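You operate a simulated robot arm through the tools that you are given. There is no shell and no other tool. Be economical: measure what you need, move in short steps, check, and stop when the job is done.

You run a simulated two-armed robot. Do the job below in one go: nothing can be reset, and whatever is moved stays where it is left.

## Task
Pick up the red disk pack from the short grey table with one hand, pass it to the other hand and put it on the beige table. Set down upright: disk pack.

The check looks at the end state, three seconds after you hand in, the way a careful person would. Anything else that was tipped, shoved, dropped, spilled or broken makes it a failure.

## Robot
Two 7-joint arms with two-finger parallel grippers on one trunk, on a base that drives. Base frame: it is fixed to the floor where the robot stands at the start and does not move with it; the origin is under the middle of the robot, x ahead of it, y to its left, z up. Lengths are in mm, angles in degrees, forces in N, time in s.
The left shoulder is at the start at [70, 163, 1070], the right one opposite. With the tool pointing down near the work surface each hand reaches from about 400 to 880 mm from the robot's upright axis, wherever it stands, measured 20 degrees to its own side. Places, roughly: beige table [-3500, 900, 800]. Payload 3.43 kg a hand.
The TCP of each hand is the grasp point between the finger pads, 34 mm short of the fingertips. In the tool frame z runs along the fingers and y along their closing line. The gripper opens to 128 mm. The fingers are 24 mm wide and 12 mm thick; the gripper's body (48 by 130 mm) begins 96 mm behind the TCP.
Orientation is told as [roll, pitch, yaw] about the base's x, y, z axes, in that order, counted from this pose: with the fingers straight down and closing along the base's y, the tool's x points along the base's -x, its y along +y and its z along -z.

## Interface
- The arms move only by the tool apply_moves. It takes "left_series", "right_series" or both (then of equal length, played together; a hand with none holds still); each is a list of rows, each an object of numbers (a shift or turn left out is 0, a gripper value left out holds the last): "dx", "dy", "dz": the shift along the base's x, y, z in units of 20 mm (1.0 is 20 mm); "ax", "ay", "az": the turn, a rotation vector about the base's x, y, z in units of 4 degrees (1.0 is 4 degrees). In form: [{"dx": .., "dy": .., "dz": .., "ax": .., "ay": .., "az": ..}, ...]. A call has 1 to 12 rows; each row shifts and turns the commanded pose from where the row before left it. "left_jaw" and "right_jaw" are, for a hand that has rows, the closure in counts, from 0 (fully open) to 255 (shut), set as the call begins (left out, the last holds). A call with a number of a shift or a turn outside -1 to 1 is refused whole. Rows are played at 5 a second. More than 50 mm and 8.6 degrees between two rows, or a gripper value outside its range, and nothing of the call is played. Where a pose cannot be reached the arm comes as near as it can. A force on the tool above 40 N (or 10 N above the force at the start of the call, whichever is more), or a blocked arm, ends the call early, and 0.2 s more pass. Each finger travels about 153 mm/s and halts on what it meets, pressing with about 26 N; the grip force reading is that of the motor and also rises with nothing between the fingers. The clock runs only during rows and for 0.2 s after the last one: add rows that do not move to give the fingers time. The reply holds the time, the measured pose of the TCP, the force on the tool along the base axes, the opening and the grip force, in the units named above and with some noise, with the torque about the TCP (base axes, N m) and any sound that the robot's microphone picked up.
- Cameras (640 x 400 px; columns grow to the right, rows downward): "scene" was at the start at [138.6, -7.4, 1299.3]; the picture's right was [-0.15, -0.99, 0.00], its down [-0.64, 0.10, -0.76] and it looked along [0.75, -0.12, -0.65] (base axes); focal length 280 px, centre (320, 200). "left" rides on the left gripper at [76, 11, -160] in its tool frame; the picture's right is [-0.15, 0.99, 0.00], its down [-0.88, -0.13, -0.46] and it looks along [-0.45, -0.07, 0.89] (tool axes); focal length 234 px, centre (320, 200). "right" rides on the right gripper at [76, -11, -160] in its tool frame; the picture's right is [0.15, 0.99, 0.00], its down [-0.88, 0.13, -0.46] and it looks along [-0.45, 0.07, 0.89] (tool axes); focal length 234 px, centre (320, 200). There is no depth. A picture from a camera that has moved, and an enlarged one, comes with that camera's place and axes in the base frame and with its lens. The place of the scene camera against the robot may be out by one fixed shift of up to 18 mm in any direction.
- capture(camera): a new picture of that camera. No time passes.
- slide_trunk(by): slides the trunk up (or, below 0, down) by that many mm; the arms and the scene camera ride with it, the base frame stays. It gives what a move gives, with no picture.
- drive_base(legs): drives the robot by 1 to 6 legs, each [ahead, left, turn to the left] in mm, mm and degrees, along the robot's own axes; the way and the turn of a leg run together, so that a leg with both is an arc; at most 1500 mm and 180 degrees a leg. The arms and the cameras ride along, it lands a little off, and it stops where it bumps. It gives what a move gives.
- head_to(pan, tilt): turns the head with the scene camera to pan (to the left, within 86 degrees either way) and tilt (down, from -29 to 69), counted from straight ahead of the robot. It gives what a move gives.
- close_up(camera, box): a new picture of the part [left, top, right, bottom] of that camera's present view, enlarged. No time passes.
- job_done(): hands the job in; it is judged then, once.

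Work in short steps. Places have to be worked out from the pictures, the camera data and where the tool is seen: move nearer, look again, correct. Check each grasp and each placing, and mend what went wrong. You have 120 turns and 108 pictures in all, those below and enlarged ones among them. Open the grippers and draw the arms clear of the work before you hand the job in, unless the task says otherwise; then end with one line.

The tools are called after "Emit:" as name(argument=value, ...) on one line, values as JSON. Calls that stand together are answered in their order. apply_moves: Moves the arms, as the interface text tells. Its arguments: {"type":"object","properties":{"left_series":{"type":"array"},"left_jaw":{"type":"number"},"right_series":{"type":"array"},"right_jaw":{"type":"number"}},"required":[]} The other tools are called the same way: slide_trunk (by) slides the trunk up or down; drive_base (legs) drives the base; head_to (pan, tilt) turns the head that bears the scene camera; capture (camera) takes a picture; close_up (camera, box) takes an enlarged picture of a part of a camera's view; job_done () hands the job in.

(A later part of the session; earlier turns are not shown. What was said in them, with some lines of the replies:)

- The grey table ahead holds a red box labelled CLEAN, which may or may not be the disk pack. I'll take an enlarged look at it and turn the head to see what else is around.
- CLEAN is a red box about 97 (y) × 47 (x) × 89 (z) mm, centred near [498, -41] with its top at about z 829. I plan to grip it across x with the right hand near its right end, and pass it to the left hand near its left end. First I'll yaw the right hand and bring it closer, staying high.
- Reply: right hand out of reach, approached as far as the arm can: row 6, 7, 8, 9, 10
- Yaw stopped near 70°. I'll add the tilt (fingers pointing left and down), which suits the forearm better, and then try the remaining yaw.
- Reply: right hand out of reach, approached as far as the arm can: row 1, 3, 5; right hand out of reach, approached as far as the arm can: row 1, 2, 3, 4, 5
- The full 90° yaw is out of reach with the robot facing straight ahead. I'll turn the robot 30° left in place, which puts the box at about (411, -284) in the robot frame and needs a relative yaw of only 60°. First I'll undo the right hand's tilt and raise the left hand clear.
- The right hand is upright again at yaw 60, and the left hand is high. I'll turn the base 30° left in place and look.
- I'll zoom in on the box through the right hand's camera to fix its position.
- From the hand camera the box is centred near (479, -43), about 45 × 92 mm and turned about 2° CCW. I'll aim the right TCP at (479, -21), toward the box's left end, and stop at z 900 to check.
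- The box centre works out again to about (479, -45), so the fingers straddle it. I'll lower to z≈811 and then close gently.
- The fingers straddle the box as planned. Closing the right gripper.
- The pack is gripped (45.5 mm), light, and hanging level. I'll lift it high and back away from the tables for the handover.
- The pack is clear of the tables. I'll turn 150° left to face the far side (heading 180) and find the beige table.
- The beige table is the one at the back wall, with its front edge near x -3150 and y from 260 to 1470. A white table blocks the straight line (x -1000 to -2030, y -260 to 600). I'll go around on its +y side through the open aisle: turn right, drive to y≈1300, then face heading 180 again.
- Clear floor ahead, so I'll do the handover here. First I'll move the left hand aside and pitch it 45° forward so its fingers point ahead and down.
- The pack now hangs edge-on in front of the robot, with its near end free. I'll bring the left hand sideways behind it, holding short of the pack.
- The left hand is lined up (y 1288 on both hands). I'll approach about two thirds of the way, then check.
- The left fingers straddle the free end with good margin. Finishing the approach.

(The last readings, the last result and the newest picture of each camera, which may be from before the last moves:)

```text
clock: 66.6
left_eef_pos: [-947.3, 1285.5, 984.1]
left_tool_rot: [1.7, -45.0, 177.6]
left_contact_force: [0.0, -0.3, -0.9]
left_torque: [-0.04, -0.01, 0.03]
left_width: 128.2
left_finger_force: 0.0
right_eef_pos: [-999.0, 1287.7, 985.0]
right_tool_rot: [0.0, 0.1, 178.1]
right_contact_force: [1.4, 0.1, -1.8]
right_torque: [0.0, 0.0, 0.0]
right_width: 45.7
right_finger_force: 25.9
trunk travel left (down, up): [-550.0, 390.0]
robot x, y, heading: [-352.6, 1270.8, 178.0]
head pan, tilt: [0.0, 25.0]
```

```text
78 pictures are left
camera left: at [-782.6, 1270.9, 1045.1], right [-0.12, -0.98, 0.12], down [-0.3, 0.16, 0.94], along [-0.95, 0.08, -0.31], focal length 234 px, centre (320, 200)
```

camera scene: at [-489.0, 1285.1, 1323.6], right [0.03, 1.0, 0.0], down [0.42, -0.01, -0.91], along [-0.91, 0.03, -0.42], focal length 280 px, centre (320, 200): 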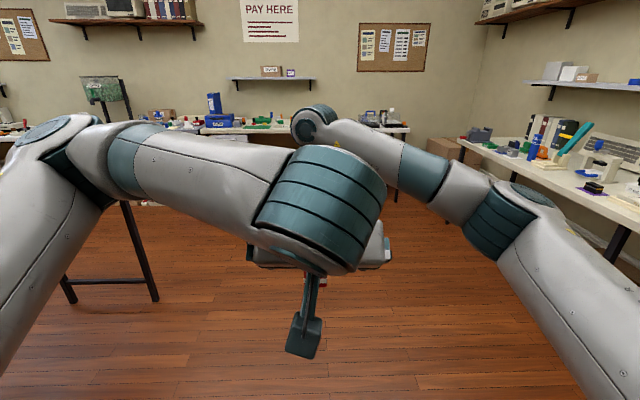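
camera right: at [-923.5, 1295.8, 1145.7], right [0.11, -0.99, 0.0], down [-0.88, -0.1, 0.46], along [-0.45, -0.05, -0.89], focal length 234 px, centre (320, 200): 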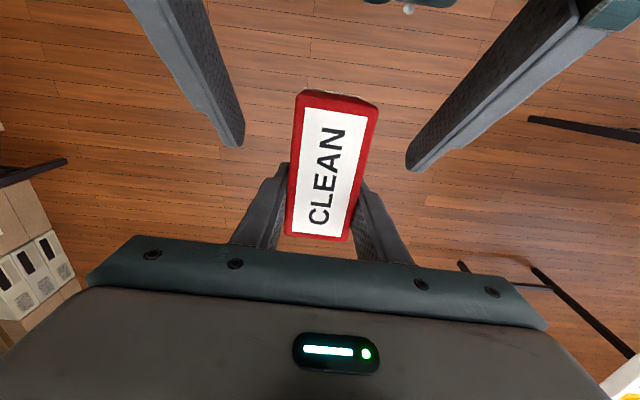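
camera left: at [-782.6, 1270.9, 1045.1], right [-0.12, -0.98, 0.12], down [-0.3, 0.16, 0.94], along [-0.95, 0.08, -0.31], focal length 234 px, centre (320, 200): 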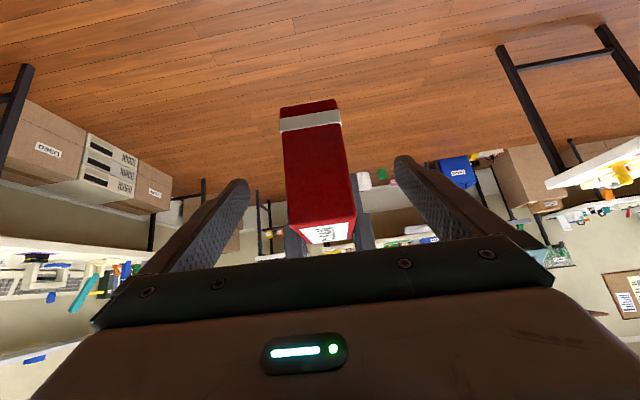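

The geometry leaves about 7 mm between the two sets of fingers. I'll back off 3 mm more, centre 2 mm in y, and close the left gripper.

Emit:
apply_moves(left_series=[{"dx": 0.15, "dy": 0.1}, {}])

Emit:
apply_moves(left_series=[{}, {}, {}, {}, {}, {}], left_jaw=255)

Emit:
capture(camera="right")

Emit:
capture(camera="left")

```text
clock: 67.2
left_eef_pos: [-943.5, 1287.4, 985.7]
left_tool_rot: [1.7, -44.9, 177.5]
left_contact_force: [-1.2, -0.2, 0.1]
left_torque: [0.04, -0.01, 0.0]
left_width: 128.2
left_finger_force: 0.0
right_eef_pos: [-997.7, 1287.6, 985.1]
right_tool_rot: [0.0, 0.0, 178.2]
right_contact_force: [0.0, 0.1, -2.5]
right_torque: [-0.01, 0.04, 0.0]
right_width: 45.7
right_finger_force: 25.4
trunk travel left (down, up): [-550.0, 390.0]
robot x, y, heading: [-348.3, 1273.8, 178.2]
head pan, tilt: [0.0, 25.0]
```

```text
clock: 68.6
left_eef_pos: [-945.2, 1287.9, 986.5]
left_tool_rot: [1.7, -44.9, 177.6]
left_contact_force: [6.8, -19.8, 0.1]
left_torque: [1.21, 0.49, -0.04]
left_width: 46.2
left_finger_force: 25.7
right_eef_pos: [-1000.3, 1289.5, 985.2]
right_tool_rot: [-0.1, 0.0, 178.0]
right_contact_force: [-6.8, 19.7, -2.8]
right_torque: [-1.17, -0.43, 1.1]
right_width: 46.1
right_finger_force: 26.4
trunk travel left (down, up): [-550.0, 390.0]
robot x, y, heading: [-354.3, 1273.3, 178.3]
head pan, tilt: [0.0, 25.0]
```

```text
77 pictures are left
camera right: at [-924.3, 1296.3, 1145.4], right [0.11, -0.99, 0.0], down [-0.88, -0.1, 0.46], along [-0.45, -0.05, -0.89], focal length 234 px, centre (320, 200)
```

right: 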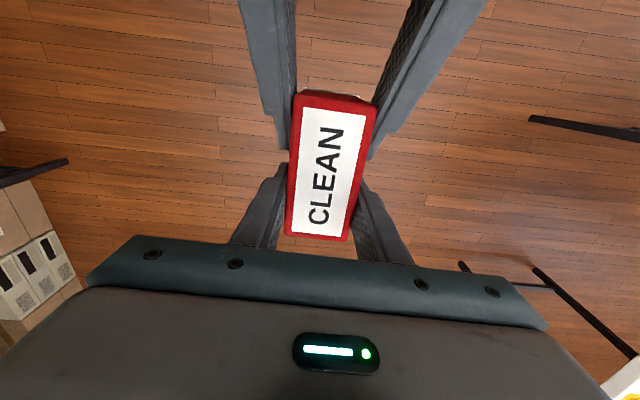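

```text
76 pictures are left
camera left: at [-779.7, 1272.6, 1045.3], right [-0.12, -0.98, 0.13], down [-0.3, 0.16, 0.94], along [-0.95, 0.08, -0.31], focal length 234 px, centre (320, 200)
```

left: 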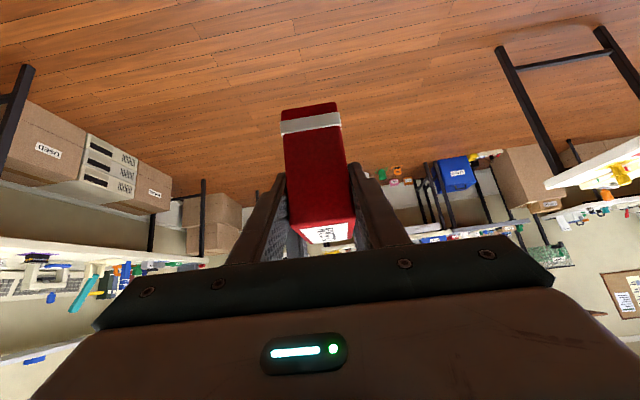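

Both hands grip the pack, with a 20 N side strain between them. I'll relieve it by easing the left hand 2 mm toward -y before releasing.

Emit:
apply_moves(left_series=[{"dy": -0.1}, {}])

```text
clock: 69.2
left_eef_pos: [-942.9, 1285.8, 985.8]
left_tool_rot: [1.8, -45.0, 177.5]
left_contact_force: [5.5, -15.6, -0.6]
left_torque: [1.06, 0.11, -0.07]
left_width: 46.0
left_finger_force: 26.1
right_eef_pos: [-1000.3, 1288.1, 986.1]
right_tool_rot: [0.0, 0.0, 178.1]
right_contact_force: [-5.5, 15.0, -1.9]
right_torque: [-1.05, -0.07, 0.89]
right_width: 46.1
right_finger_force: 26.1
trunk travel left (down, up): [-550.0, 390.0]
robot x, y, heading: [-355.7, 1275.2, 178.3]
head pan, tilt: [0.0, 25.0]
```

The strain fell to about 15 N. I'll go a little further the same way.

Emit:
apply_moves(left_series=[{"dy": -0.15}, {"dy": -0.1}, {}])

```text
clock: 70.0
left_eef_pos: [-943.5, 1283.2, 984.4]
left_tool_rot: [1.5, -44.9, 177.3]
left_contact_force: [10.1, 18.7, 3.7]
left_torque: [0.82, -0.28, -0.84]
left_width: 46.1
left_finger_force: 25.9
right_eef_pos: [-999.6, 1284.6, 984.7]
right_tool_rot: [0.2, 0.0, 178.2]
right_contact_force: [-10.8, -19.6, -4.9]
right_torque: [-0.76, 0.53, -0.24]
right_width: 45.9
right_finger_force: 25.9
trunk travel left (down, up): [-550.0, 390.0]
robot x, y, heading: [-346.7, 1278.5, 178.2]
head pan, tilt: [0.0, 25.0]
```

That overshot, so I'll come back 2 mm.

Emit:
apply_moves(left_series=[{"dy": 0.12}, {}])

```text
clock: 70.6
left_eef_pos: [-945.4, 1285.0, 985.4]
left_tool_rot: [1.6, -45.0, 177.4]
left_contact_force: [9.8, 21.0, 2.0]
left_torque: [1.18, -0.3, -1.15]
left_width: 46.0
left_finger_force: 25.9
right_eef_pos: [-999.5, 1285.9, 984.7]
right_tool_rot: [0.3, 0.0, 178.1]
right_contact_force: [-10.0, -20.6, -4.2]
right_torque: [-1.18, 0.44, 0.02]
right_width: 45.9
right_finger_force: 25.7
trunk travel left (down, up): [-550.0, 390.0]
robot x, y, heading: [-353.0, 1279.1, 178.1]
head pan, tilt: [0.0, 25.0]
```

The strain stays bounded by the grip force, so I'll open the right gripper and let the left carry the pack.

Emit:
apply_moves(right_series=[{}, {}, {}, {}, {}, {}], right_jaw=0)

Emit:
capture(camera="right")

Emit:
capture(camera="left")

```text
clock: 72.0
left_eef_pos: [-945.0, 1283.5, 986.6]
left_tool_rot: [1.7, -45.1, 177.5]
left_contact_force: [-0.2, 0.4, 0.4]
left_torque: [0.04, -0.07, -0.03]
left_width: 45.8
left_finger_force: 26.1
right_eef_pos: [-999.9, 1287.8, 985.2]
right_tool_rot: [0.0, -0.1, 178.1]
right_contact_force: [-0.4, -0.6, -0.1]
right_torque: [0.01, 0.01, 0.0]
right_width: 128.1
right_finger_force: 0.0
trunk travel left (down, up): [-550.0, 390.0]
robot x, y, heading: [-353.5, 1273.2, 178.2]
head pan, tilt: [0.0, 25.0]
```

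```text
75 pictures are left
camera right: at [-923.9, 1295.7, 1145.5], right [0.11, -0.99, 0.0], down [-0.88, -0.1, 0.46], along [-0.45, -0.05, -0.89], focal length 234 px, centre (320, 200)
```

right: 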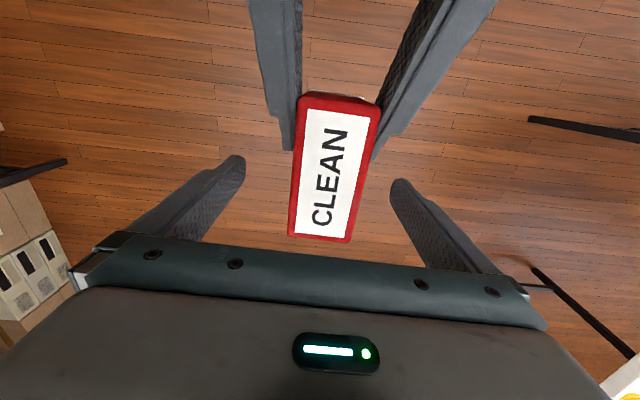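

```text
74 pictures are left
camera left: at [-779.8, 1268.7, 1045.5], right [-0.12, -0.98, 0.12], down [-0.3, 0.16, 0.94], along [-0.95, 0.08, -0.31], focal length 234 px, centre (320, 200)
```

left: 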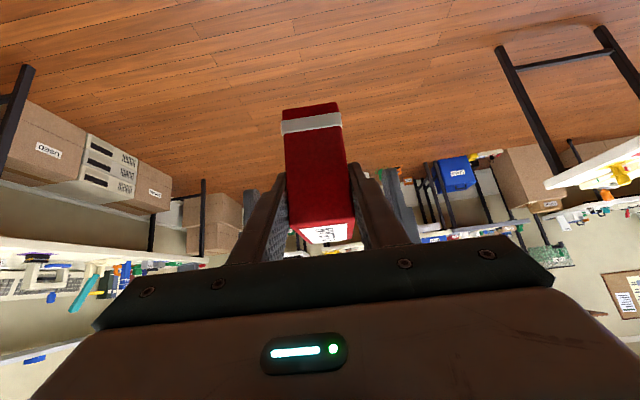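

The left hand holds the pack alone. I'll lift the right hand away up and forward, then out to its own side.

Emit:
apply_moves(right_series=[{"dz": 0.9, "dx": -0.2}, {"dz": 0.9, "dx": -0.2}, {"dz": 0.9, "dx": -0.2}, {"dz": 0.9, "dx": -0.2}, {"dz": 0.9, "dx": -0.2}, {"dz": 0.9, "dx": -0.2}, {}])

Emit:
apply_moves(right_series=[{"dy": 1, "dx": 0.5}, {"dy": 1, "dx": 0.5}, {"dy": 1, "dx": 0.5}, {"dy": 1, "dx": 0.5}, {"dy": 1, "dx": 0.7}, {"dy": 1, "dx": 0.7}, {"dy": 1, "dx": 0.7}, {"dy": 1, "dx": 0.7}, {"dy": 1, "dx": 0.7}, {"dy": 1, "dx": 0.7}, {"dy": 1, "dx": 0.7}, {"dy": 1, "dx": 0.7}])

Emit:
apply_moves(right_series=[{"dy": 1, "dx": 0.7}, {"dy": 1, "dx": 0.7}, {"dy": 1, "dx": 0.7}, {"dx": 0.7}, {}])

Emit:
capture(camera="left")

Emit:
capture(camera="scene")

```text
clock: 73.6
left_eef_pos: [-946.8, 1284.1, 985.1]
left_tool_rot: [1.8, -44.9, 177.4]
left_contact_force: [-0.4, -0.6, 0.4]
left_torque: [-0.02, -0.06, 0.01]
left_width: 45.9
left_finger_force: 26.3
right_eef_pos: [-1024.0, 1287.3, 1094.1]
right_tool_rot: [0.0, -0.1, 177.9]
right_contact_force: [0.6, -0.4, -0.5]
right_torque: [0.02, -0.01, 0.0]
right_width: 127.8
right_finger_force: 0.0
trunk travel left (down, up): [-550.0, 390.0]
robot x, y, heading: [-352.5, 1279.3, 178.1]
head pan, tilt: [0.0, 25.0]
```

```text
clock: 76.2
left_eef_pos: [-945.0, 1284.6, 986.5]
left_tool_rot: [1.8, -45.0, 177.6]
left_contact_force: [0.0, -0.1, 0.4]
left_torque: [-0.01, -0.12, 0.04]
left_width: 45.9
left_finger_force: 25.9
right_eef_pos: [-870.6, 1527.2, 1093.5]
right_tool_rot: [-0.1, 0.0, 178.2]
right_contact_force: [0.9, 0.2, 0.6]
right_torque: [-0.03, -0.01, 0.0]
right_width: 128.0
right_finger_force: 0.1
trunk travel left (down, up): [-550.0, 390.0]
robot x, y, heading: [-347.6, 1273.4, 177.9]
head pan, tilt: [0.0, 25.0]
```

```text
clock: 77.4
left_eef_pos: [-944.4, 1284.2, 985.7]
left_tool_rot: [1.8, -45.0, 177.5]
left_contact_force: [-0.4, 0.0, 0.8]
left_torque: [-0.01, -0.1, 0.0]
left_width: 45.8
left_finger_force: 25.7
right_eef_pos: [-815.6, 1589.0, 1095.1]
right_tool_rot: [0.0, 0.0, 178.1]
right_contact_force: [0.0, 0.1, -0.4]
right_torque: [0.02, 0.02, -0.03]
right_width: 128.1
right_finger_force: 0.0
trunk travel left (down, up): [-550.0, 390.0]
robot x, y, heading: [-351.2, 1276.2, 178.3]
head pan, tilt: [0.0, 25.0]
```

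```text
73 pictures are left
camera left: at [-779.9, 1268.9, 1045.4], right [-0.12, -0.98, 0.12], down [-0.3, 0.16, 0.94], along [-0.95, 0.08, -0.31], focal length 234 px, centre (320, 200)
```

left: 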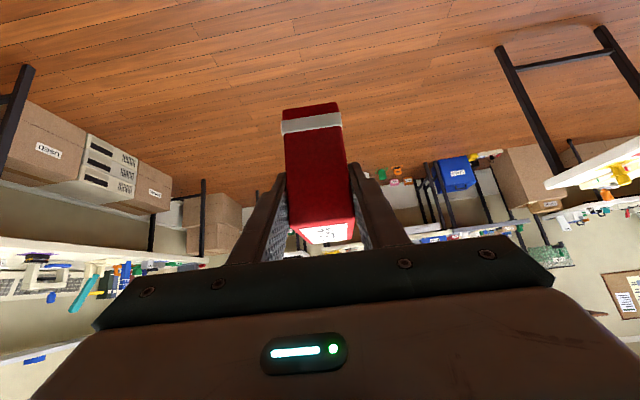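

```text
72 pictures are left
camera scene: at [-489.2, 1286.0, 1323.6], right [0.03, 1.0, 0.0], down [0.42, -0.01, -0.91], along [-0.91, 0.03, -0.42], focal length 280 px, centre (320, 200)
```

scene: 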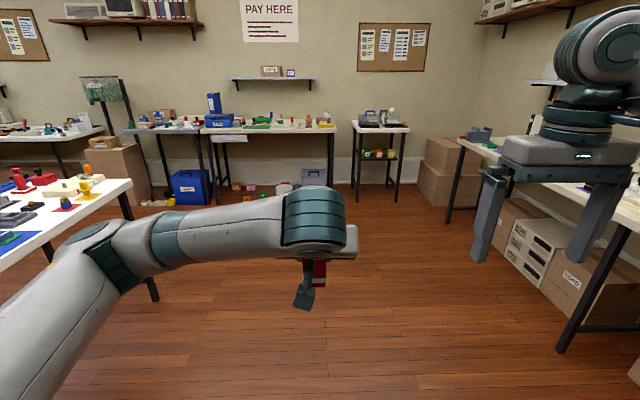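

The handover is done and the pack stays level in the left hand. I'll drive ahead through the open floor toward the beige table and look.

Emit:
drive_base(legs=[[1400, 0, 0]])

Emit:
head_to(pan=10, tilt=20)

Emit:
capture(camera="scene")

```text
clock: 84.3
left_eef_pos: [-2339.8, 1327.3, 985.9]
left_tool_rot: [1.9, -45.0, 177.5]
left_contact_force: [0.3, -0.3, 0.6]
left_torque: [0.02, -0.03, 0.0]
left_width: 45.6
left_finger_force: 25.8
right_eef_pos: [-2211.4, 1632.3, 1096.1]
right_tool_rot: [0.1, 0.0, 178.0]
right_contact_force: [0.4, -1.1, -0.3]
right_torque: [-0.01, 0.01, -0.02]
right_width: 127.8
right_finger_force: 0.1
trunk travel left (down, up): [-550.0, 390.0]
robot x, y, heading: [-1745.6, 1317.0, 178.2]
head pan, tilt: [0.0, 25.0]
```

```text
clock: 85.1
left_eef_pos: [-2340.3, 1328.3, 985.1]
left_tool_rot: [1.8, -45.0, 177.5]
left_contact_force: [0.3, 0.1, 0.1]
left_torque: [0.01, -0.09, 0.02]
left_width: 45.9
left_finger_force: 26.0
right_eef_pos: [-2211.2, 1631.7, 1095.9]
right_tool_rot: [0.0, 0.0, 178.2]
right_contact_force: [1.2, 0.6, -0.4]
right_torque: [0.02, 0.01, -0.02]
right_width: 128.0
right_finger_force: 0.0
trunk travel left (down, up): [-550.0, 390.0]
robot x, y, heading: [-1748.8, 1321.9, 178.3]
head pan, tilt: [10.0, 20.0]
```

```text
71 pictures are left
camera scene: at [-1883.3, 1313.9, 1331.7], right [-0.14, 0.99, 0.0], down [0.34, 0.05, -0.94], along [-0.93, -0.13, -0.34], focal length 280 px, centre (320, 200)
```

scene: 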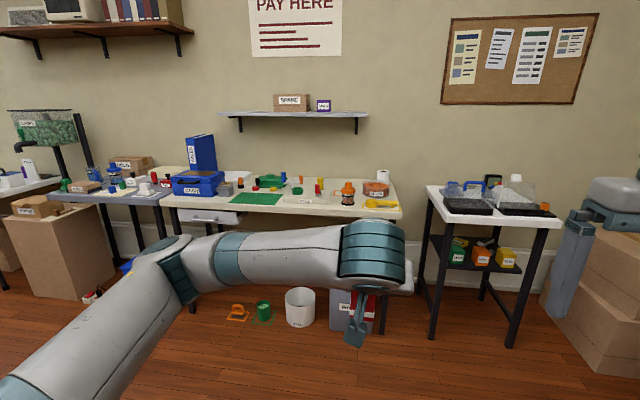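

I can see the beige table. I'll zoom in to find free space.

Emit:
close_up(camera="scene", box=[150, 130, 420, 240])

```text
2.37 times, centred on (285, 185) of scene
camera zoom: at [-1883.3, 1313.9, 1331.7], right [-0.14, 0.99, 0.0], down [0.34, 0.05, -0.94], along [-0.93, -0.13, -0.34], focal length 665 px, centre (403, 236)
```

zoom: 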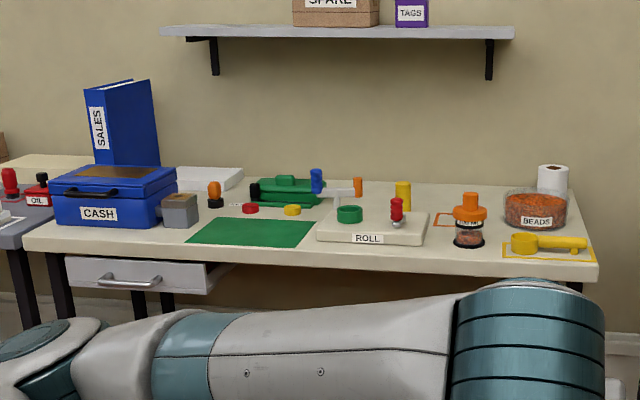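

The beige table's front edge is at about x -3190, with y from 256 to 1537. There's free surface around the green mat. I'll drive ahead, shift left, and look down from closer in.

Emit:
drive_base(legs=[[550, 0, 1.8], [0, 400, 0]])

Emit:
head_to(pan=0, tilt=25)

Emit:
capture(camera="scene")

```text
clock: 90.4
left_eef_pos: [-2893.9, 901.5, 986.7]
left_tool_rot: [1.7, -44.9, 179.7]
left_contact_force: [0.8, -0.3, -2.3]
left_torque: [-0.06, -0.05, -0.05]
left_width: 45.8
left_finger_force: 25.3
right_eef_pos: [-2778.8, 1210.2, 1095.5]
right_tool_rot: [0.0, 0.0, -179.6]
right_contact_force: [0.5, -0.7, -0.1]
right_torque: [0.03, 0.02, 0.01]
right_width: 128.1
right_finger_force: 0.2
trunk travel left (down, up): [-550.0, 390.0]
robot x, y, heading: [-2302.1, 915.0, -179.6]
head pan, tilt: [10.0, 20.0]
```

```text
clock: 91.1
left_eef_pos: [-2894.7, 901.2, 986.1]
left_tool_rot: [1.8, -44.9, 179.7]
left_contact_force: [-0.2, 0.6, -1.7]
left_torque: [0.01, -0.05, 0.01]
left_width: 45.7
left_finger_force: 26.0
right_eef_pos: [-2778.4, 1210.8, 1095.4]
right_tool_rot: [-0.1, 0.0, -179.5]
right_contact_force: [0.1, 0.0, -0.4]
right_torque: [0.0, -0.02, -0.02]
right_width: 128.0
right_finger_force: 0.2
trunk travel left (down, up): [-550.0, 390.0]
robot x, y, heading: [-2298.6, 919.1, -179.5]
head pan, tilt: [0.0, 25.0]
```

```text
69 pictures are left
camera scene: at [-2438.6, 921.9, 1323.6], right [-0.01, 1.0, 0.0], down [0.42, 0.0, -0.91], along [-0.91, -0.01, -0.42], focal length 280 px, centre (320, 200)
```

scene: 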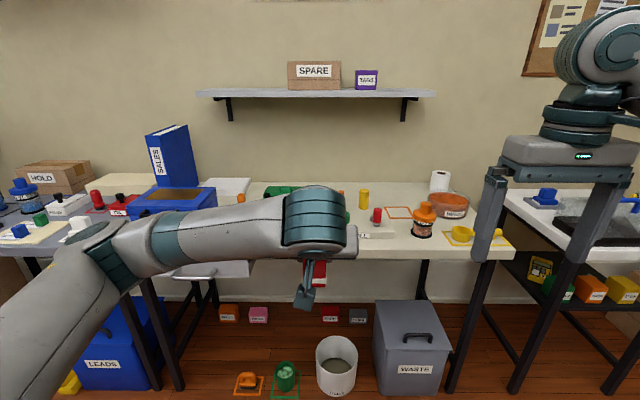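

The left arm blocks the view. I'll shift the left hand 220 mm to its side and look again.

Emit:
apply_moves(left_series=[{"dy": -0.92}, {"dy": -0.92}, {"dy": -0.92}, {"dy": -0.92}, {"dy": -0.92}, {"dy": -0.92}, {"dy": -0.92}, {"dy": -0.92}, {"dy": -0.92}, {"dy": -0.92}, {"dy": -0.92}, {"dy": -0.92}])

Emit:
drive_base(legs=[[200, 0, 0]])

Emit:
head_to(pan=0, tilt=35)

Emit:
capture(camera="scene")

```text
clock: 93.7
left_eef_pos: [-2894.2, 679.1, 984.9]
left_tool_rot: [1.7, -45.0, 179.7]
left_contact_force: [0.0, -0.5, -1.4]
left_torque: [0.02, -0.06, -0.02]
left_width: 45.8
left_finger_force: 26.0
right_eef_pos: [-2778.9, 1209.1, 1095.8]
right_tool_rot: [0.0, 0.0, -179.7]
right_contact_force: [-0.6, 1.0, 0.2]
right_torque: [0.01, 0.0, 0.01]
right_width: 128.0
right_finger_force: 0.1
trunk travel left (down, up): [-550.0, 390.0]
robot x, y, heading: [-2299.3, 916.3, -179.4]
head pan, tilt: [0.0, 25.0]
```

```text
clock: 95.3
left_eef_pos: [-3091.1, 676.6, 985.2]
left_tool_rot: [1.7, -45.0, 180.1]
left_contact_force: [0.3, -0.8, -2.2]
left_torque: [-0.02, -0.07, 0.0]
left_width: 46.0
left_finger_force: 26.0
right_eef_pos: [-2977.5, 1208.1, 1095.3]
right_tool_rot: [0.1, 0.0, -179.5]
right_contact_force: [-0.2, 0.2, -0.2]
right_torque: [0.04, 0.0, 0.0]
right_width: 128.2
right_finger_force: 0.0
trunk travel left (down, up): [-550.0, 390.0]
robot x, y, heading: [-2496.4, 913.4, -179.2]
head pan, tilt: [0.0, 25.0]
```

```text
clock: 96.0
left_eef_pos: [-3090.8, 677.1, 984.6]
left_tool_rot: [1.8, -45.0, 180.0]
left_contact_force: [-0.2, 0.0, -2.2]
left_torque: [-0.01, -0.03, 0.04]
left_width: 45.7
left_finger_force: 25.9
right_eef_pos: [-2975.8, 1207.1, 1094.1]
right_tool_rot: [0.0, 0.0, -179.5]
right_contact_force: [-0.6, -0.5, -0.6]
right_torque: [0.02, 0.06, 0.01]
right_width: 128.0
right_finger_force: 0.0
trunk travel left (down, up): [-550.0, 390.0]
robot x, y, heading: [-2500.2, 915.6, -179.1]
head pan, tilt: [0.0, 35.0]
```

```text
68 pictures are left
camera scene: at [-2631.3, 919.2, 1307.9], right [-0.01, 1.0, 0.0], down [0.57, 0.01, -0.82], along [-0.82, -0.01, -0.57], focal length 280 px, centre (320, 200)
```

scene: 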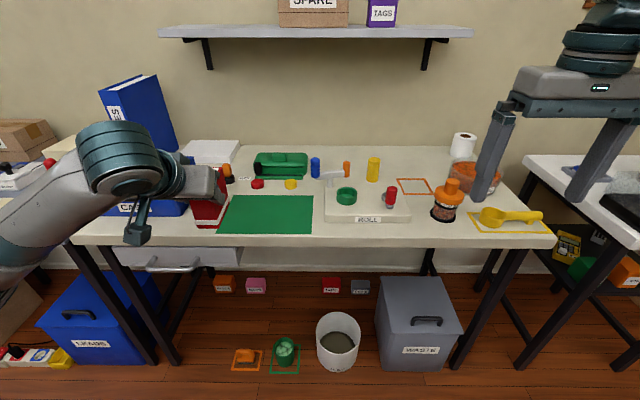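

The green mat is clear, but I'd like to know whether bare surface beside it would serve. I'll zoom in on the whole tabletop.

Emit:
close_up(camera="scene", box=[180, 140, 380, 260])

Emit:
close_up(camera="scene", box=[320, 130, 560, 260])

Emit:
capture(camera="left")

Emit:
capture(camera="right")

```text
3.20 times, centred on (280, 200) of scene
camera zoom: at [-2631.3, 919.2, 1307.9], right [-0.01, 1.0, 0.0], down [0.57, 0.01, -0.82], along [-0.82, -0.01, -0.57], focal length 898 px, centre (448, 200)
```

zoom: 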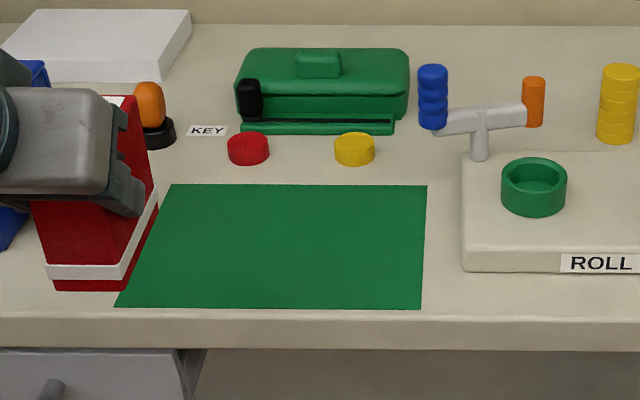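

```text
2.67 times, centred on (440, 195) of scene
camera zoom: at [-2631.3, 919.2, 1307.9], right [-0.01, 1.0, 0.0], down [0.57, 0.01, -0.82], along [-0.82, -0.01, -0.57], focal length 748 px, centre (0, 213)
```

zoom: 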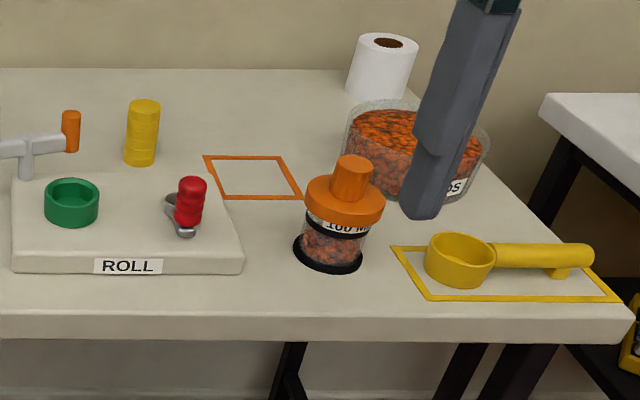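

```text
65 pictures are left
camera left: at [-2924.5, 668.6, 1044.9], right [-0.08, -0.99, 0.12], down [-0.3, 0.14, 0.94], along [-0.95, 0.04, -0.31], focal length 234 px, centre (320, 200)
```

left: 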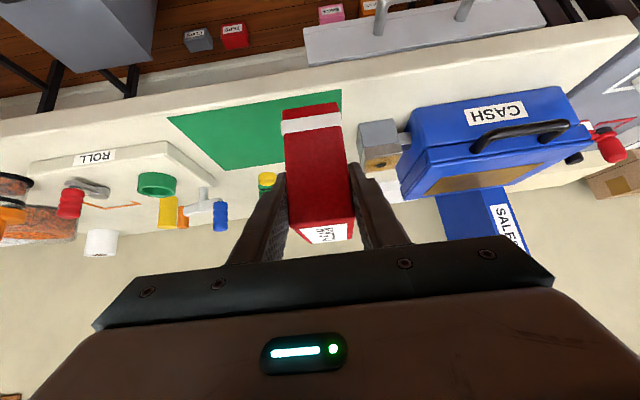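

```text
64 pictures are left
camera right: at [-2900.6, 1218.7, 1255.6], right [0.16, -0.99, 0.0], down [-0.88, -0.14, 0.46], along [-0.45, -0.07, -0.89], focal length 234 px, centre (320, 200)
```

right: 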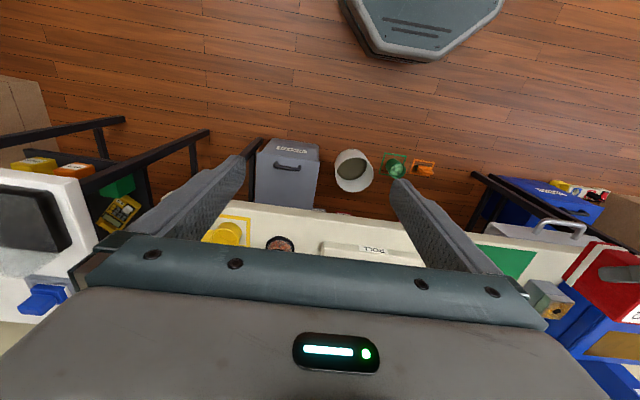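

The green patch is only a painted area level with the tabletop, and it's clear, so I'll set the pack in its middle with the pack centre near (-3300, 765). I'll drive 180 mm ahead and 88 mm right with the pack held high.

Emit:
drive_base(legs=[[180, -88, 0]])

Emit:
head_to(pan=10, tilt=42)

Emit:
capture(camera="scene")

Emit:
capture(camera="left")

```text
clock: 97.6
left_eef_pos: [-3273.8, 762.2, 984.1]
left_tool_rot: [1.9, -44.9, 180.0]
left_contact_force: [-0.2, 0.2, -1.8]
left_torque: [0.01, -0.1, -0.02]
left_width: 45.6
left_finger_force: 25.4
right_eef_pos: [-3158.2, 1292.9, 1094.8]
right_tool_rot: [0.0, 0.0, -179.5]
right_contact_force: [0.1, -0.5, -0.2]
right_torque: [0.01, -0.04, -0.05]
right_width: 128.0
right_finger_force: 0.0
trunk travel left (down, up): [-550.0, 390.0]
robot x, y, heading: [-2679.7, 1003.6, -179.3]
head pan, tilt: [0.0, 35.0]
```

```text
clock: 98.3
left_eef_pos: [-3271.2, 761.5, 985.4]
left_tool_rot: [1.8, -45.0, 179.9]
left_contact_force: [0.0, 0.3, -1.7]
left_torque: [-0.01, -0.04, 0.01]
left_width: 45.7
left_finger_force: 25.9
right_eef_pos: [-3155.3, 1292.4, 1095.4]
right_tool_rot: [0.0, 0.0, -179.5]
right_contact_force: [-0.1, 0.3, 0.2]
right_torque: [-0.02, 0.02, -0.02]
right_width: 128.1
right_finger_force: 0.0
trunk travel left (down, up): [-550.0, 390.0]
robot x, y, heading: [-2679.7, 1006.7, -179.7]
head pan, tilt: [10.0, 42.0]
```

```text
63 pictures are left
camera scene: at [-2807.0, 989.8, 1297.4], right [-0.18, 0.98, 0.0], down [0.66, 0.12, -0.74], along [-0.73, -0.14, -0.67], focal length 280 px, centre (320, 200)
```

scene: 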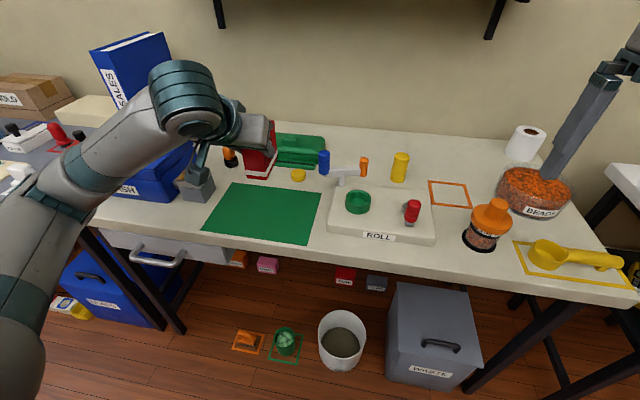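

```text
62 pictures are left
camera left: at [-3106.3, 754.0, 1044.9], right [-0.08, -0.99, 0.12], down [-0.3, 0.14, 0.94], along [-0.95, 0.04, -0.31], focal length 234 px, centre (320, 200)
```

left: 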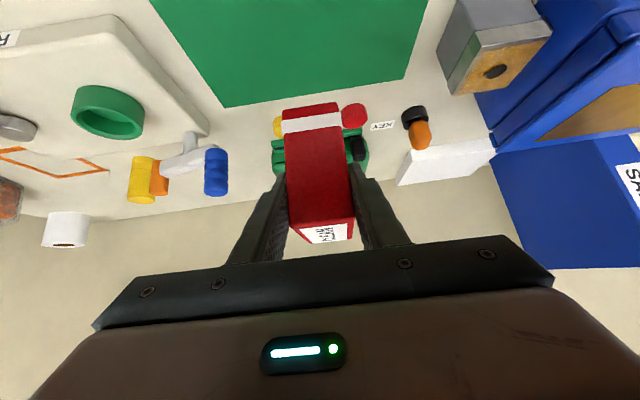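

The pack's footprint falls inside the green patch. I'll lower 90 mm and check.

Emit:
apply_moves(left_series=[{"dz": -0.75}, {"dz": -0.75}, {"dz": -0.75}, {"dz": -0.75}, {"dz": -0.75}, {"dz": -0.75}, {}])

Emit:
capture(camera="scene")

Emit:
capture(camera="left")

```text
clock: 100.0
left_eef_pos: [-3273.2, 763.0, 895.1]
left_tool_rot: [1.6, -45.0, 179.9]
left_contact_force: [0.0, 1.4, -3.0]
left_torque: [-0.01, -0.08, 0.04]
left_width: 45.8
left_finger_force: 26.2
right_eef_pos: [-3157.0, 1292.7, 1094.7]
right_tool_rot: [0.0, 0.0, -179.5]
right_contact_force: [0.3, 0.1, 0.4]
right_torque: [-0.03, 0.01, 0.01]
right_width: 128.2
right_finger_force: 0.1
trunk travel left (down, up): [-550.0, 390.0]
robot x, y, heading: [-2679.8, 998.5, -179.7]
head pan, tilt: [10.0, 42.0]
```

```text
61 pictures are left
camera scene: at [-2807.1, 990.0, 1297.4], right [-0.18, 0.98, 0.0], down [0.66, 0.12, -0.74], along [-0.73, -0.14, -0.67], focal length 280 px, centre (320, 200)
```

scene: 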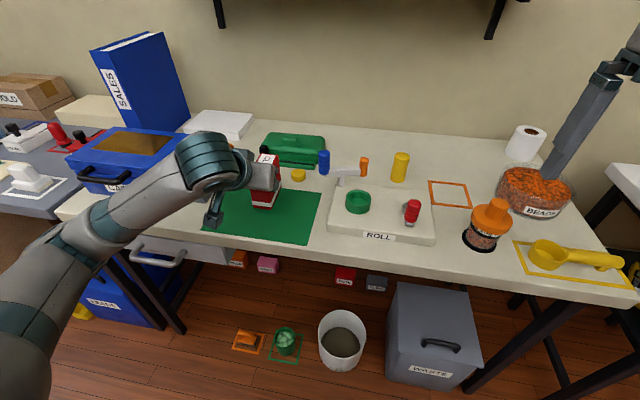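

```text
60 pictures are left
camera left: at [-3106.9, 754.3, 955.2], right [-0.08, -0.99, 0.12], down [-0.3, 0.14, 0.94], along [-0.95, 0.04, -0.31], focal length 234 px, centre (320, 200)
```

left: 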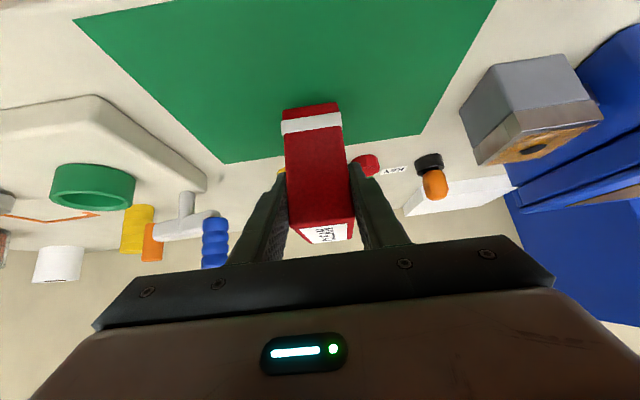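

The forearm passes near the CASH box, so I'll zoom in to check clearance before the last 25 mm.

Emit:
close_up(camera="scene", box=[50, 110, 330, 270])

Emit:
close_up(camera="scene", box=[190, 130, 330, 250])

```text
2.29 times, centred on (190, 190) of scene
camera zoom: at [-2807.1, 990.0, 1297.4], right [-0.18, 0.98, 0.0], down [0.66, 0.12, -0.74], along [-0.73, -0.14, -0.67], focal length 641 px, centre (617, 223)
```

zoom: 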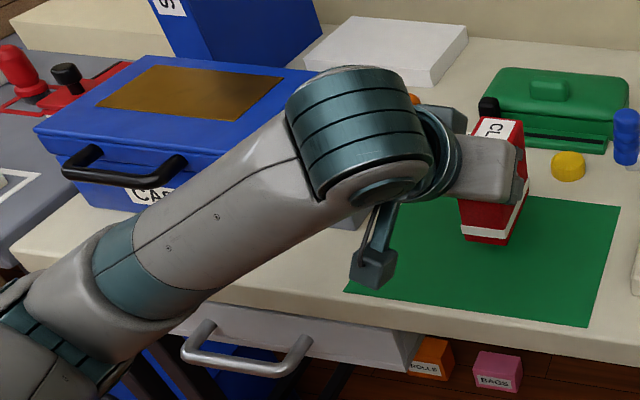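

```text
3.33 times, centred on (260, 190) of scene
camera zoom: at [-2807.1, 990.0, 1297.4], right [-0.18, 0.98, 0.0], down [0.66, 0.12, -0.74], along [-0.73, -0.14, -0.67], focal length 935 px, centre (520, 233)
```

zoom: 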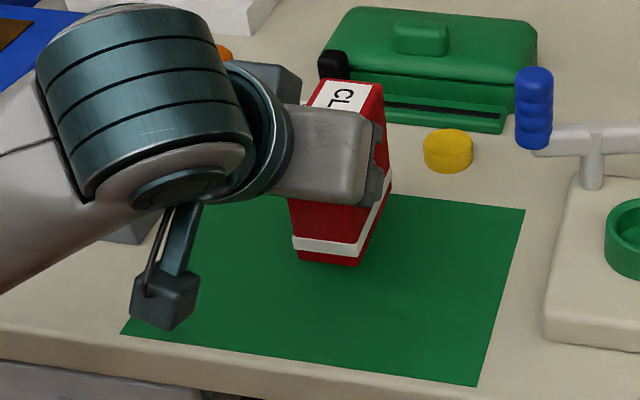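

The forearm stays in front of the table edge and clear of the CASH box. I'll lower in small steps and watch the vertical force.

Emit:
apply_moves(left_series=[{"dz": -0.25}, {"dz": -0.25}, {"dz": -0.25}, {}])

Emit:
close_up(camera="scene", box=[190, 130, 330, 250])

```text
clock: 101.0
left_eef_pos: [-3271.9, 762.2, 879.5]
left_tool_rot: [1.7, -45.0, 179.9]
left_contact_force: [0.3, -1.1, -2.7]
left_torque: [-0.03, -0.09, 0.0]
left_width: 46.1
left_finger_force: 25.2
right_eef_pos: [-3157.0, 1292.8, 1095.0]
right_tool_rot: [0.0, -0.1, -179.4]
right_contact_force: [0.5, 0.5, -0.2]
right_torque: [0.01, 0.02, 0.02]
right_width: 128.0
right_finger_force: 0.0
trunk travel left (down, up): [-550.0, 390.0]
robot x, y, heading: [-2680.4, 1000.6, -179.3]
head pan, tilt: [10.0, 42.0]
```

```text
3.33 times, centred on (260, 190) of scene
camera zoom: at [-2807.1, 989.9, 1297.4], right [-0.18, 0.98, 0.0], down [0.66, 0.12, -0.74], along [-0.73, -0.14, -0.67], focal length 935 px, centre (520, 233)
```

zoom: 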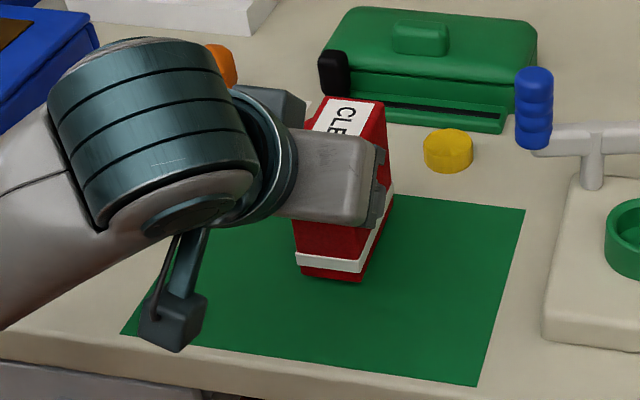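

No contact yet. I'll continue in 2 mm steps.

Emit:
apply_moves(left_series=[{"dz": -0.1}, {"dz": -0.1}, {"dz": -0.1}, {"dz": -0.1}, {}])

```text
clock: 102.2
left_eef_pos: [-3271.7, 762.7, 872.1]
left_tool_rot: [1.7, -45.0, 179.9]
left_contact_force: [-1.6, -0.3, 1.4]
left_torque: [0.07, -0.09, 0.01]
left_width: 45.6
left_finger_force: 25.6
right_eef_pos: [-3156.5, 1292.0, 1095.4]
right_tool_rot: [0.0, 0.0, -179.5]
right_contact_force: [0.6, 0.1, 0.6]
right_torque: [-0.04, -0.02, 0.01]
right_width: 128.0
right_finger_force: 0.0
trunk travel left (down, up): [-550.0, 390.0]
robot x, y, heading: [-2679.3, 998.3, -179.4]
head pan, tilt: [10.0, 42.0]
```

The force changed sign (-2.7 to +1.4), which looks like the first touch. One or two more millimetres to confirm.

Emit:
apply_moves(left_series=[{"dz": -0.06}, {}])

Emit:
capture(camera="left")

```text
clock: 102.8
left_eef_pos: [-3271.9, 762.1, 870.9]
left_tool_rot: [1.7, -45.2, 180.0]
left_contact_force: [-3.4, -2.0, 11.8]
left_torque: [0.23, 0.06, 0.1]
left_width: 45.8
left_finger_force: 25.9
right_eef_pos: [-3155.8, 1292.8, 1095.0]
right_tool_rot: [0.0, -0.1, -179.5]
right_contact_force: [0.6, -0.6, 0.5]
right_torque: [-0.04, -0.02, 0.02]
right_width: 128.2
right_finger_force: 0.2
trunk travel left (down, up): [-550.0, 390.0]
robot x, y, heading: [-2680.5, 999.2, -179.3]
head pan, tilt: [10.0, 42.0]
```

```text
56 pictures are left
camera left: at [-3105.7, 754.4, 931.6], right [-0.08, -0.99, 0.12], down [-0.3, 0.14, 0.94], along [-0.95, 0.04, -0.31], focal length 234 px, centre (320, 200)
```

left: 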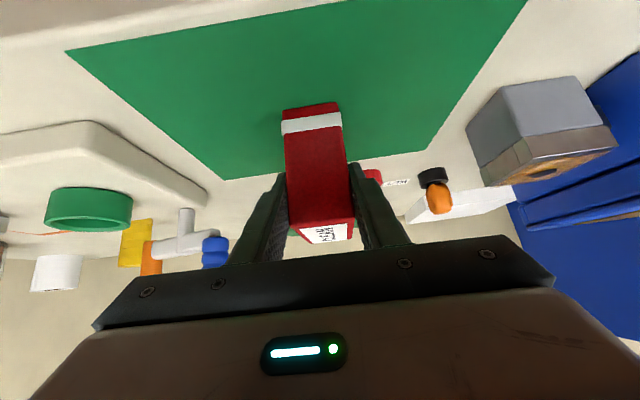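

The pack is firmly on the table. I'll relax the load slightly and open.

Emit:
apply_moves(left_series=[{"dz": 0.05}, {}])

Emit:
apply_moves(left_series=[{}, {}, {}, {}, {}], left_jaw=0)

Emit:
capture(camera="left")

```text
clock: 103.3
left_eef_pos: [-3271.4, 763.1, 871.7]
left_tool_rot: [1.7, -45.0, 179.9]
left_contact_force: [-4.9, -0.2, 11.0]
left_torque: [0.25, 0.09, 0.08]
left_width: 45.8
left_finger_force: 25.6
right_eef_pos: [-3157.1, 1292.9, 1095.8]
right_tool_rot: [0.1, -0.1, -179.4]
right_contact_force: [-1.1, 0.4, 0.9]
right_torque: [0.0, 0.02, 0.05]
right_width: 127.9
right_finger_force: 0.0
trunk travel left (down, up): [-550.0, 390.0]
robot x, y, heading: [-2678.3, 998.1, -179.4]
head pan, tilt: [10.0, 42.0]
```

```text
clock: 104.5
left_eef_pos: [-3272.5, 763.6, 871.2]
left_tool_rot: [1.7, -45.0, 179.9]
left_contact_force: [0.1, -0.1, -0.2]
left_torque: [0.03, -0.02, 0.01]
left_width: 128.0
left_finger_force: 0.0
right_eef_pos: [-3157.4, 1292.0, 1095.1]
right_tool_rot: [0.0, 0.0, -179.5]
right_contact_force: [-0.4, -0.2, 0.5]
right_torque: [0.02, 0.02, 0.02]
right_width: 128.0
right_finger_force: 0.1
trunk travel left (down, up): [-550.0, 390.0]
robot x, y, heading: [-2680.9, 1001.1, -179.4]
head pan, tilt: [10.0, 42.0]
```

```text
55 pictures are left
camera left: at [-3106.0, 754.0, 931.6], right [-0.08, -0.99, 0.12], down [-0.3, 0.14, 0.94], along [-0.95, 0.04, -0.31], focal length 234 px, centre (320, 200)
```

left: 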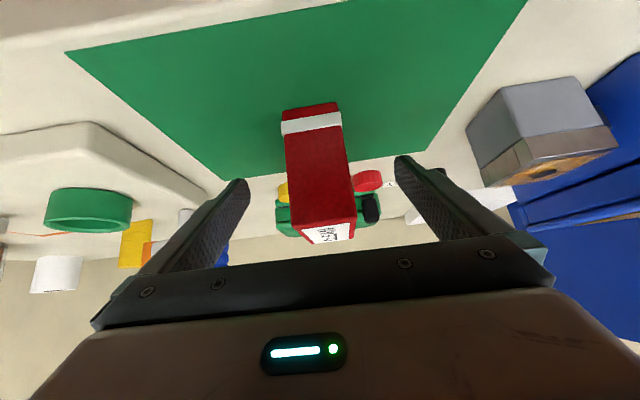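

The pack stands free between the open fingers. I'll draw the left hand back along its own axis, then check.

Emit:
apply_moves(left_series=[{"dx": 0.6, "dz": 0.6}, {"dx": 0.6, "dz": 0.6}, {"dx": 0.6, "dz": 0.6}, {"dx": 0.6, "dz": 0.6}, {"dx": 0.6, "dz": 0.6}, {"dx": 0.6, "dz": 0.6}, {"dx": 0.6, "dz": 0.6}, {"dx": 0.6, "dz": 0.6}, {"dz": 0.6}, {"dz": 0.6}, {}])

Emit:
capture(camera="left")

Emit:
drive_base(legs=[[-350, 0, 0]])

Emit:
capture(camera="scene")

```text
clock: 107.0
left_eef_pos: [-3217.1, 764.1, 1000.3]
left_tool_rot: [1.8, -44.9, 179.9]
left_contact_force: [0.7, 0.2, -0.1]
left_torque: [0.0, -0.01, -0.01]
left_width: 128.0
left_finger_force: 0.0
left hand out of reach, approached as far as the arm can: row 5, 6, 7, 8
right_eef_pos: [-3156.6, 1292.5, 1096.1]
right_tool_rot: [0.0, 0.1, -179.6]
right_contact_force: [1.1, 0.1, -0.5]
right_torque: [0.05, 0.01, 0.0]
right_width: 128.1
right_finger_force: 0.0
trunk travel left (down, up): [-550.0, 390.0]
robot x, y, heading: [-2679.7, 999.1, -179.4]
head pan, tilt: [10.0, 42.0]
```

```text
54 pictures are left
camera left: at [-3051.5, 755.1, 1059.2], right [-0.08, -0.99, 0.12], down [-0.3, 0.14, 0.94], along [-0.95, 0.04, -0.31], focal length 234 px, centre (320, 200)
```

left: 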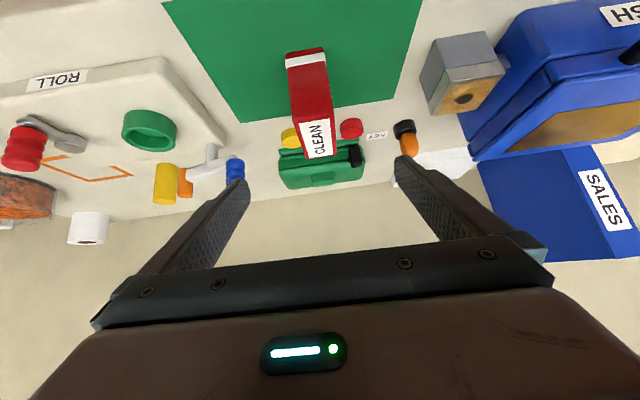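

```text
clock: 109.2
left_eef_pos: [-2863.8, 768.3, 1000.6]
left_tool_rot: [1.7, -45.0, 179.8]
left_contact_force: [0.2, -0.3, 0.2]
left_torque: [0.03, 0.02, 0.02]
left_width: 128.0
left_finger_force: 0.1
right_eef_pos: [-2803.0, 1297.4, 1096.0]
right_tool_rot: [0.0, 0.0, -179.7]
right_contact_force: [-0.5, 0.1, 0.0]
right_torque: [0.01, 0.03, 0.02]
right_width: 128.1
right_finger_force: 0.0
trunk travel left (down, up): [-550.0, 390.0]
robot x, y, heading: [-2322.9, 1005.9, -179.7]
head pan, tilt: [10.0, 42.0]
```

```text
53 pictures are left
camera scene: at [-2452.4, 993.5, 1297.4], right [-0.18, 0.98, 0.0], down [0.66, 0.12, -0.74], along [-0.73, -0.13, -0.67], focal length 280 px, centre (320, 200)
```

scene: 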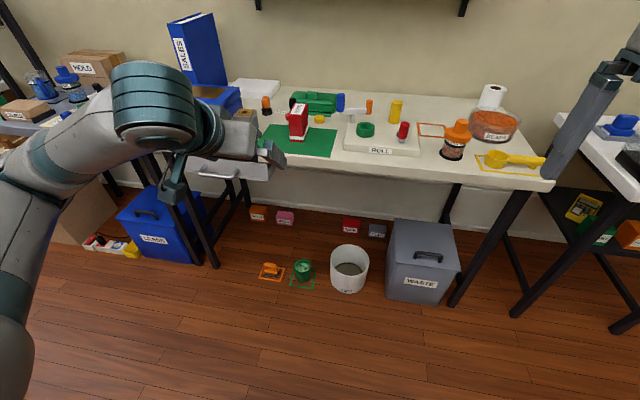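

I'll take one close look to confirm the pack stands upright and nothing else moved.

Emit:
close_up(camera="scene", box=[220, 70, 440, 190])

```text
2.91 times, centred on (330, 130) of scene
camera zoom: at [-2452.4, 993.5, 1297.4], right [-0.18, 0.98, 0.0], down [0.66, 0.12, -0.74], along [-0.73, -0.13, -0.67], focal length 816 px, centre (291, 404)
```

zoom: 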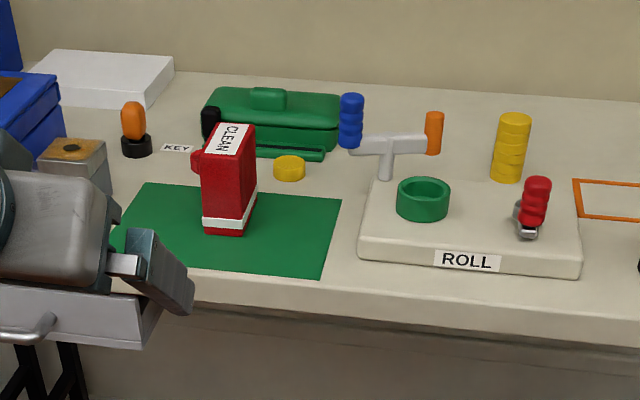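

The pack stands upright on the beige table, nothing around it has moved, and both arms are clear with grippers open. Handing in.

Emit:
job_done()

```text
The job is handed in.
```

The red CLEAN disk pack was picked up with the right hand, passed to the left, and now stands upright on the beige table's green patch, with nothing else seen disturbed.
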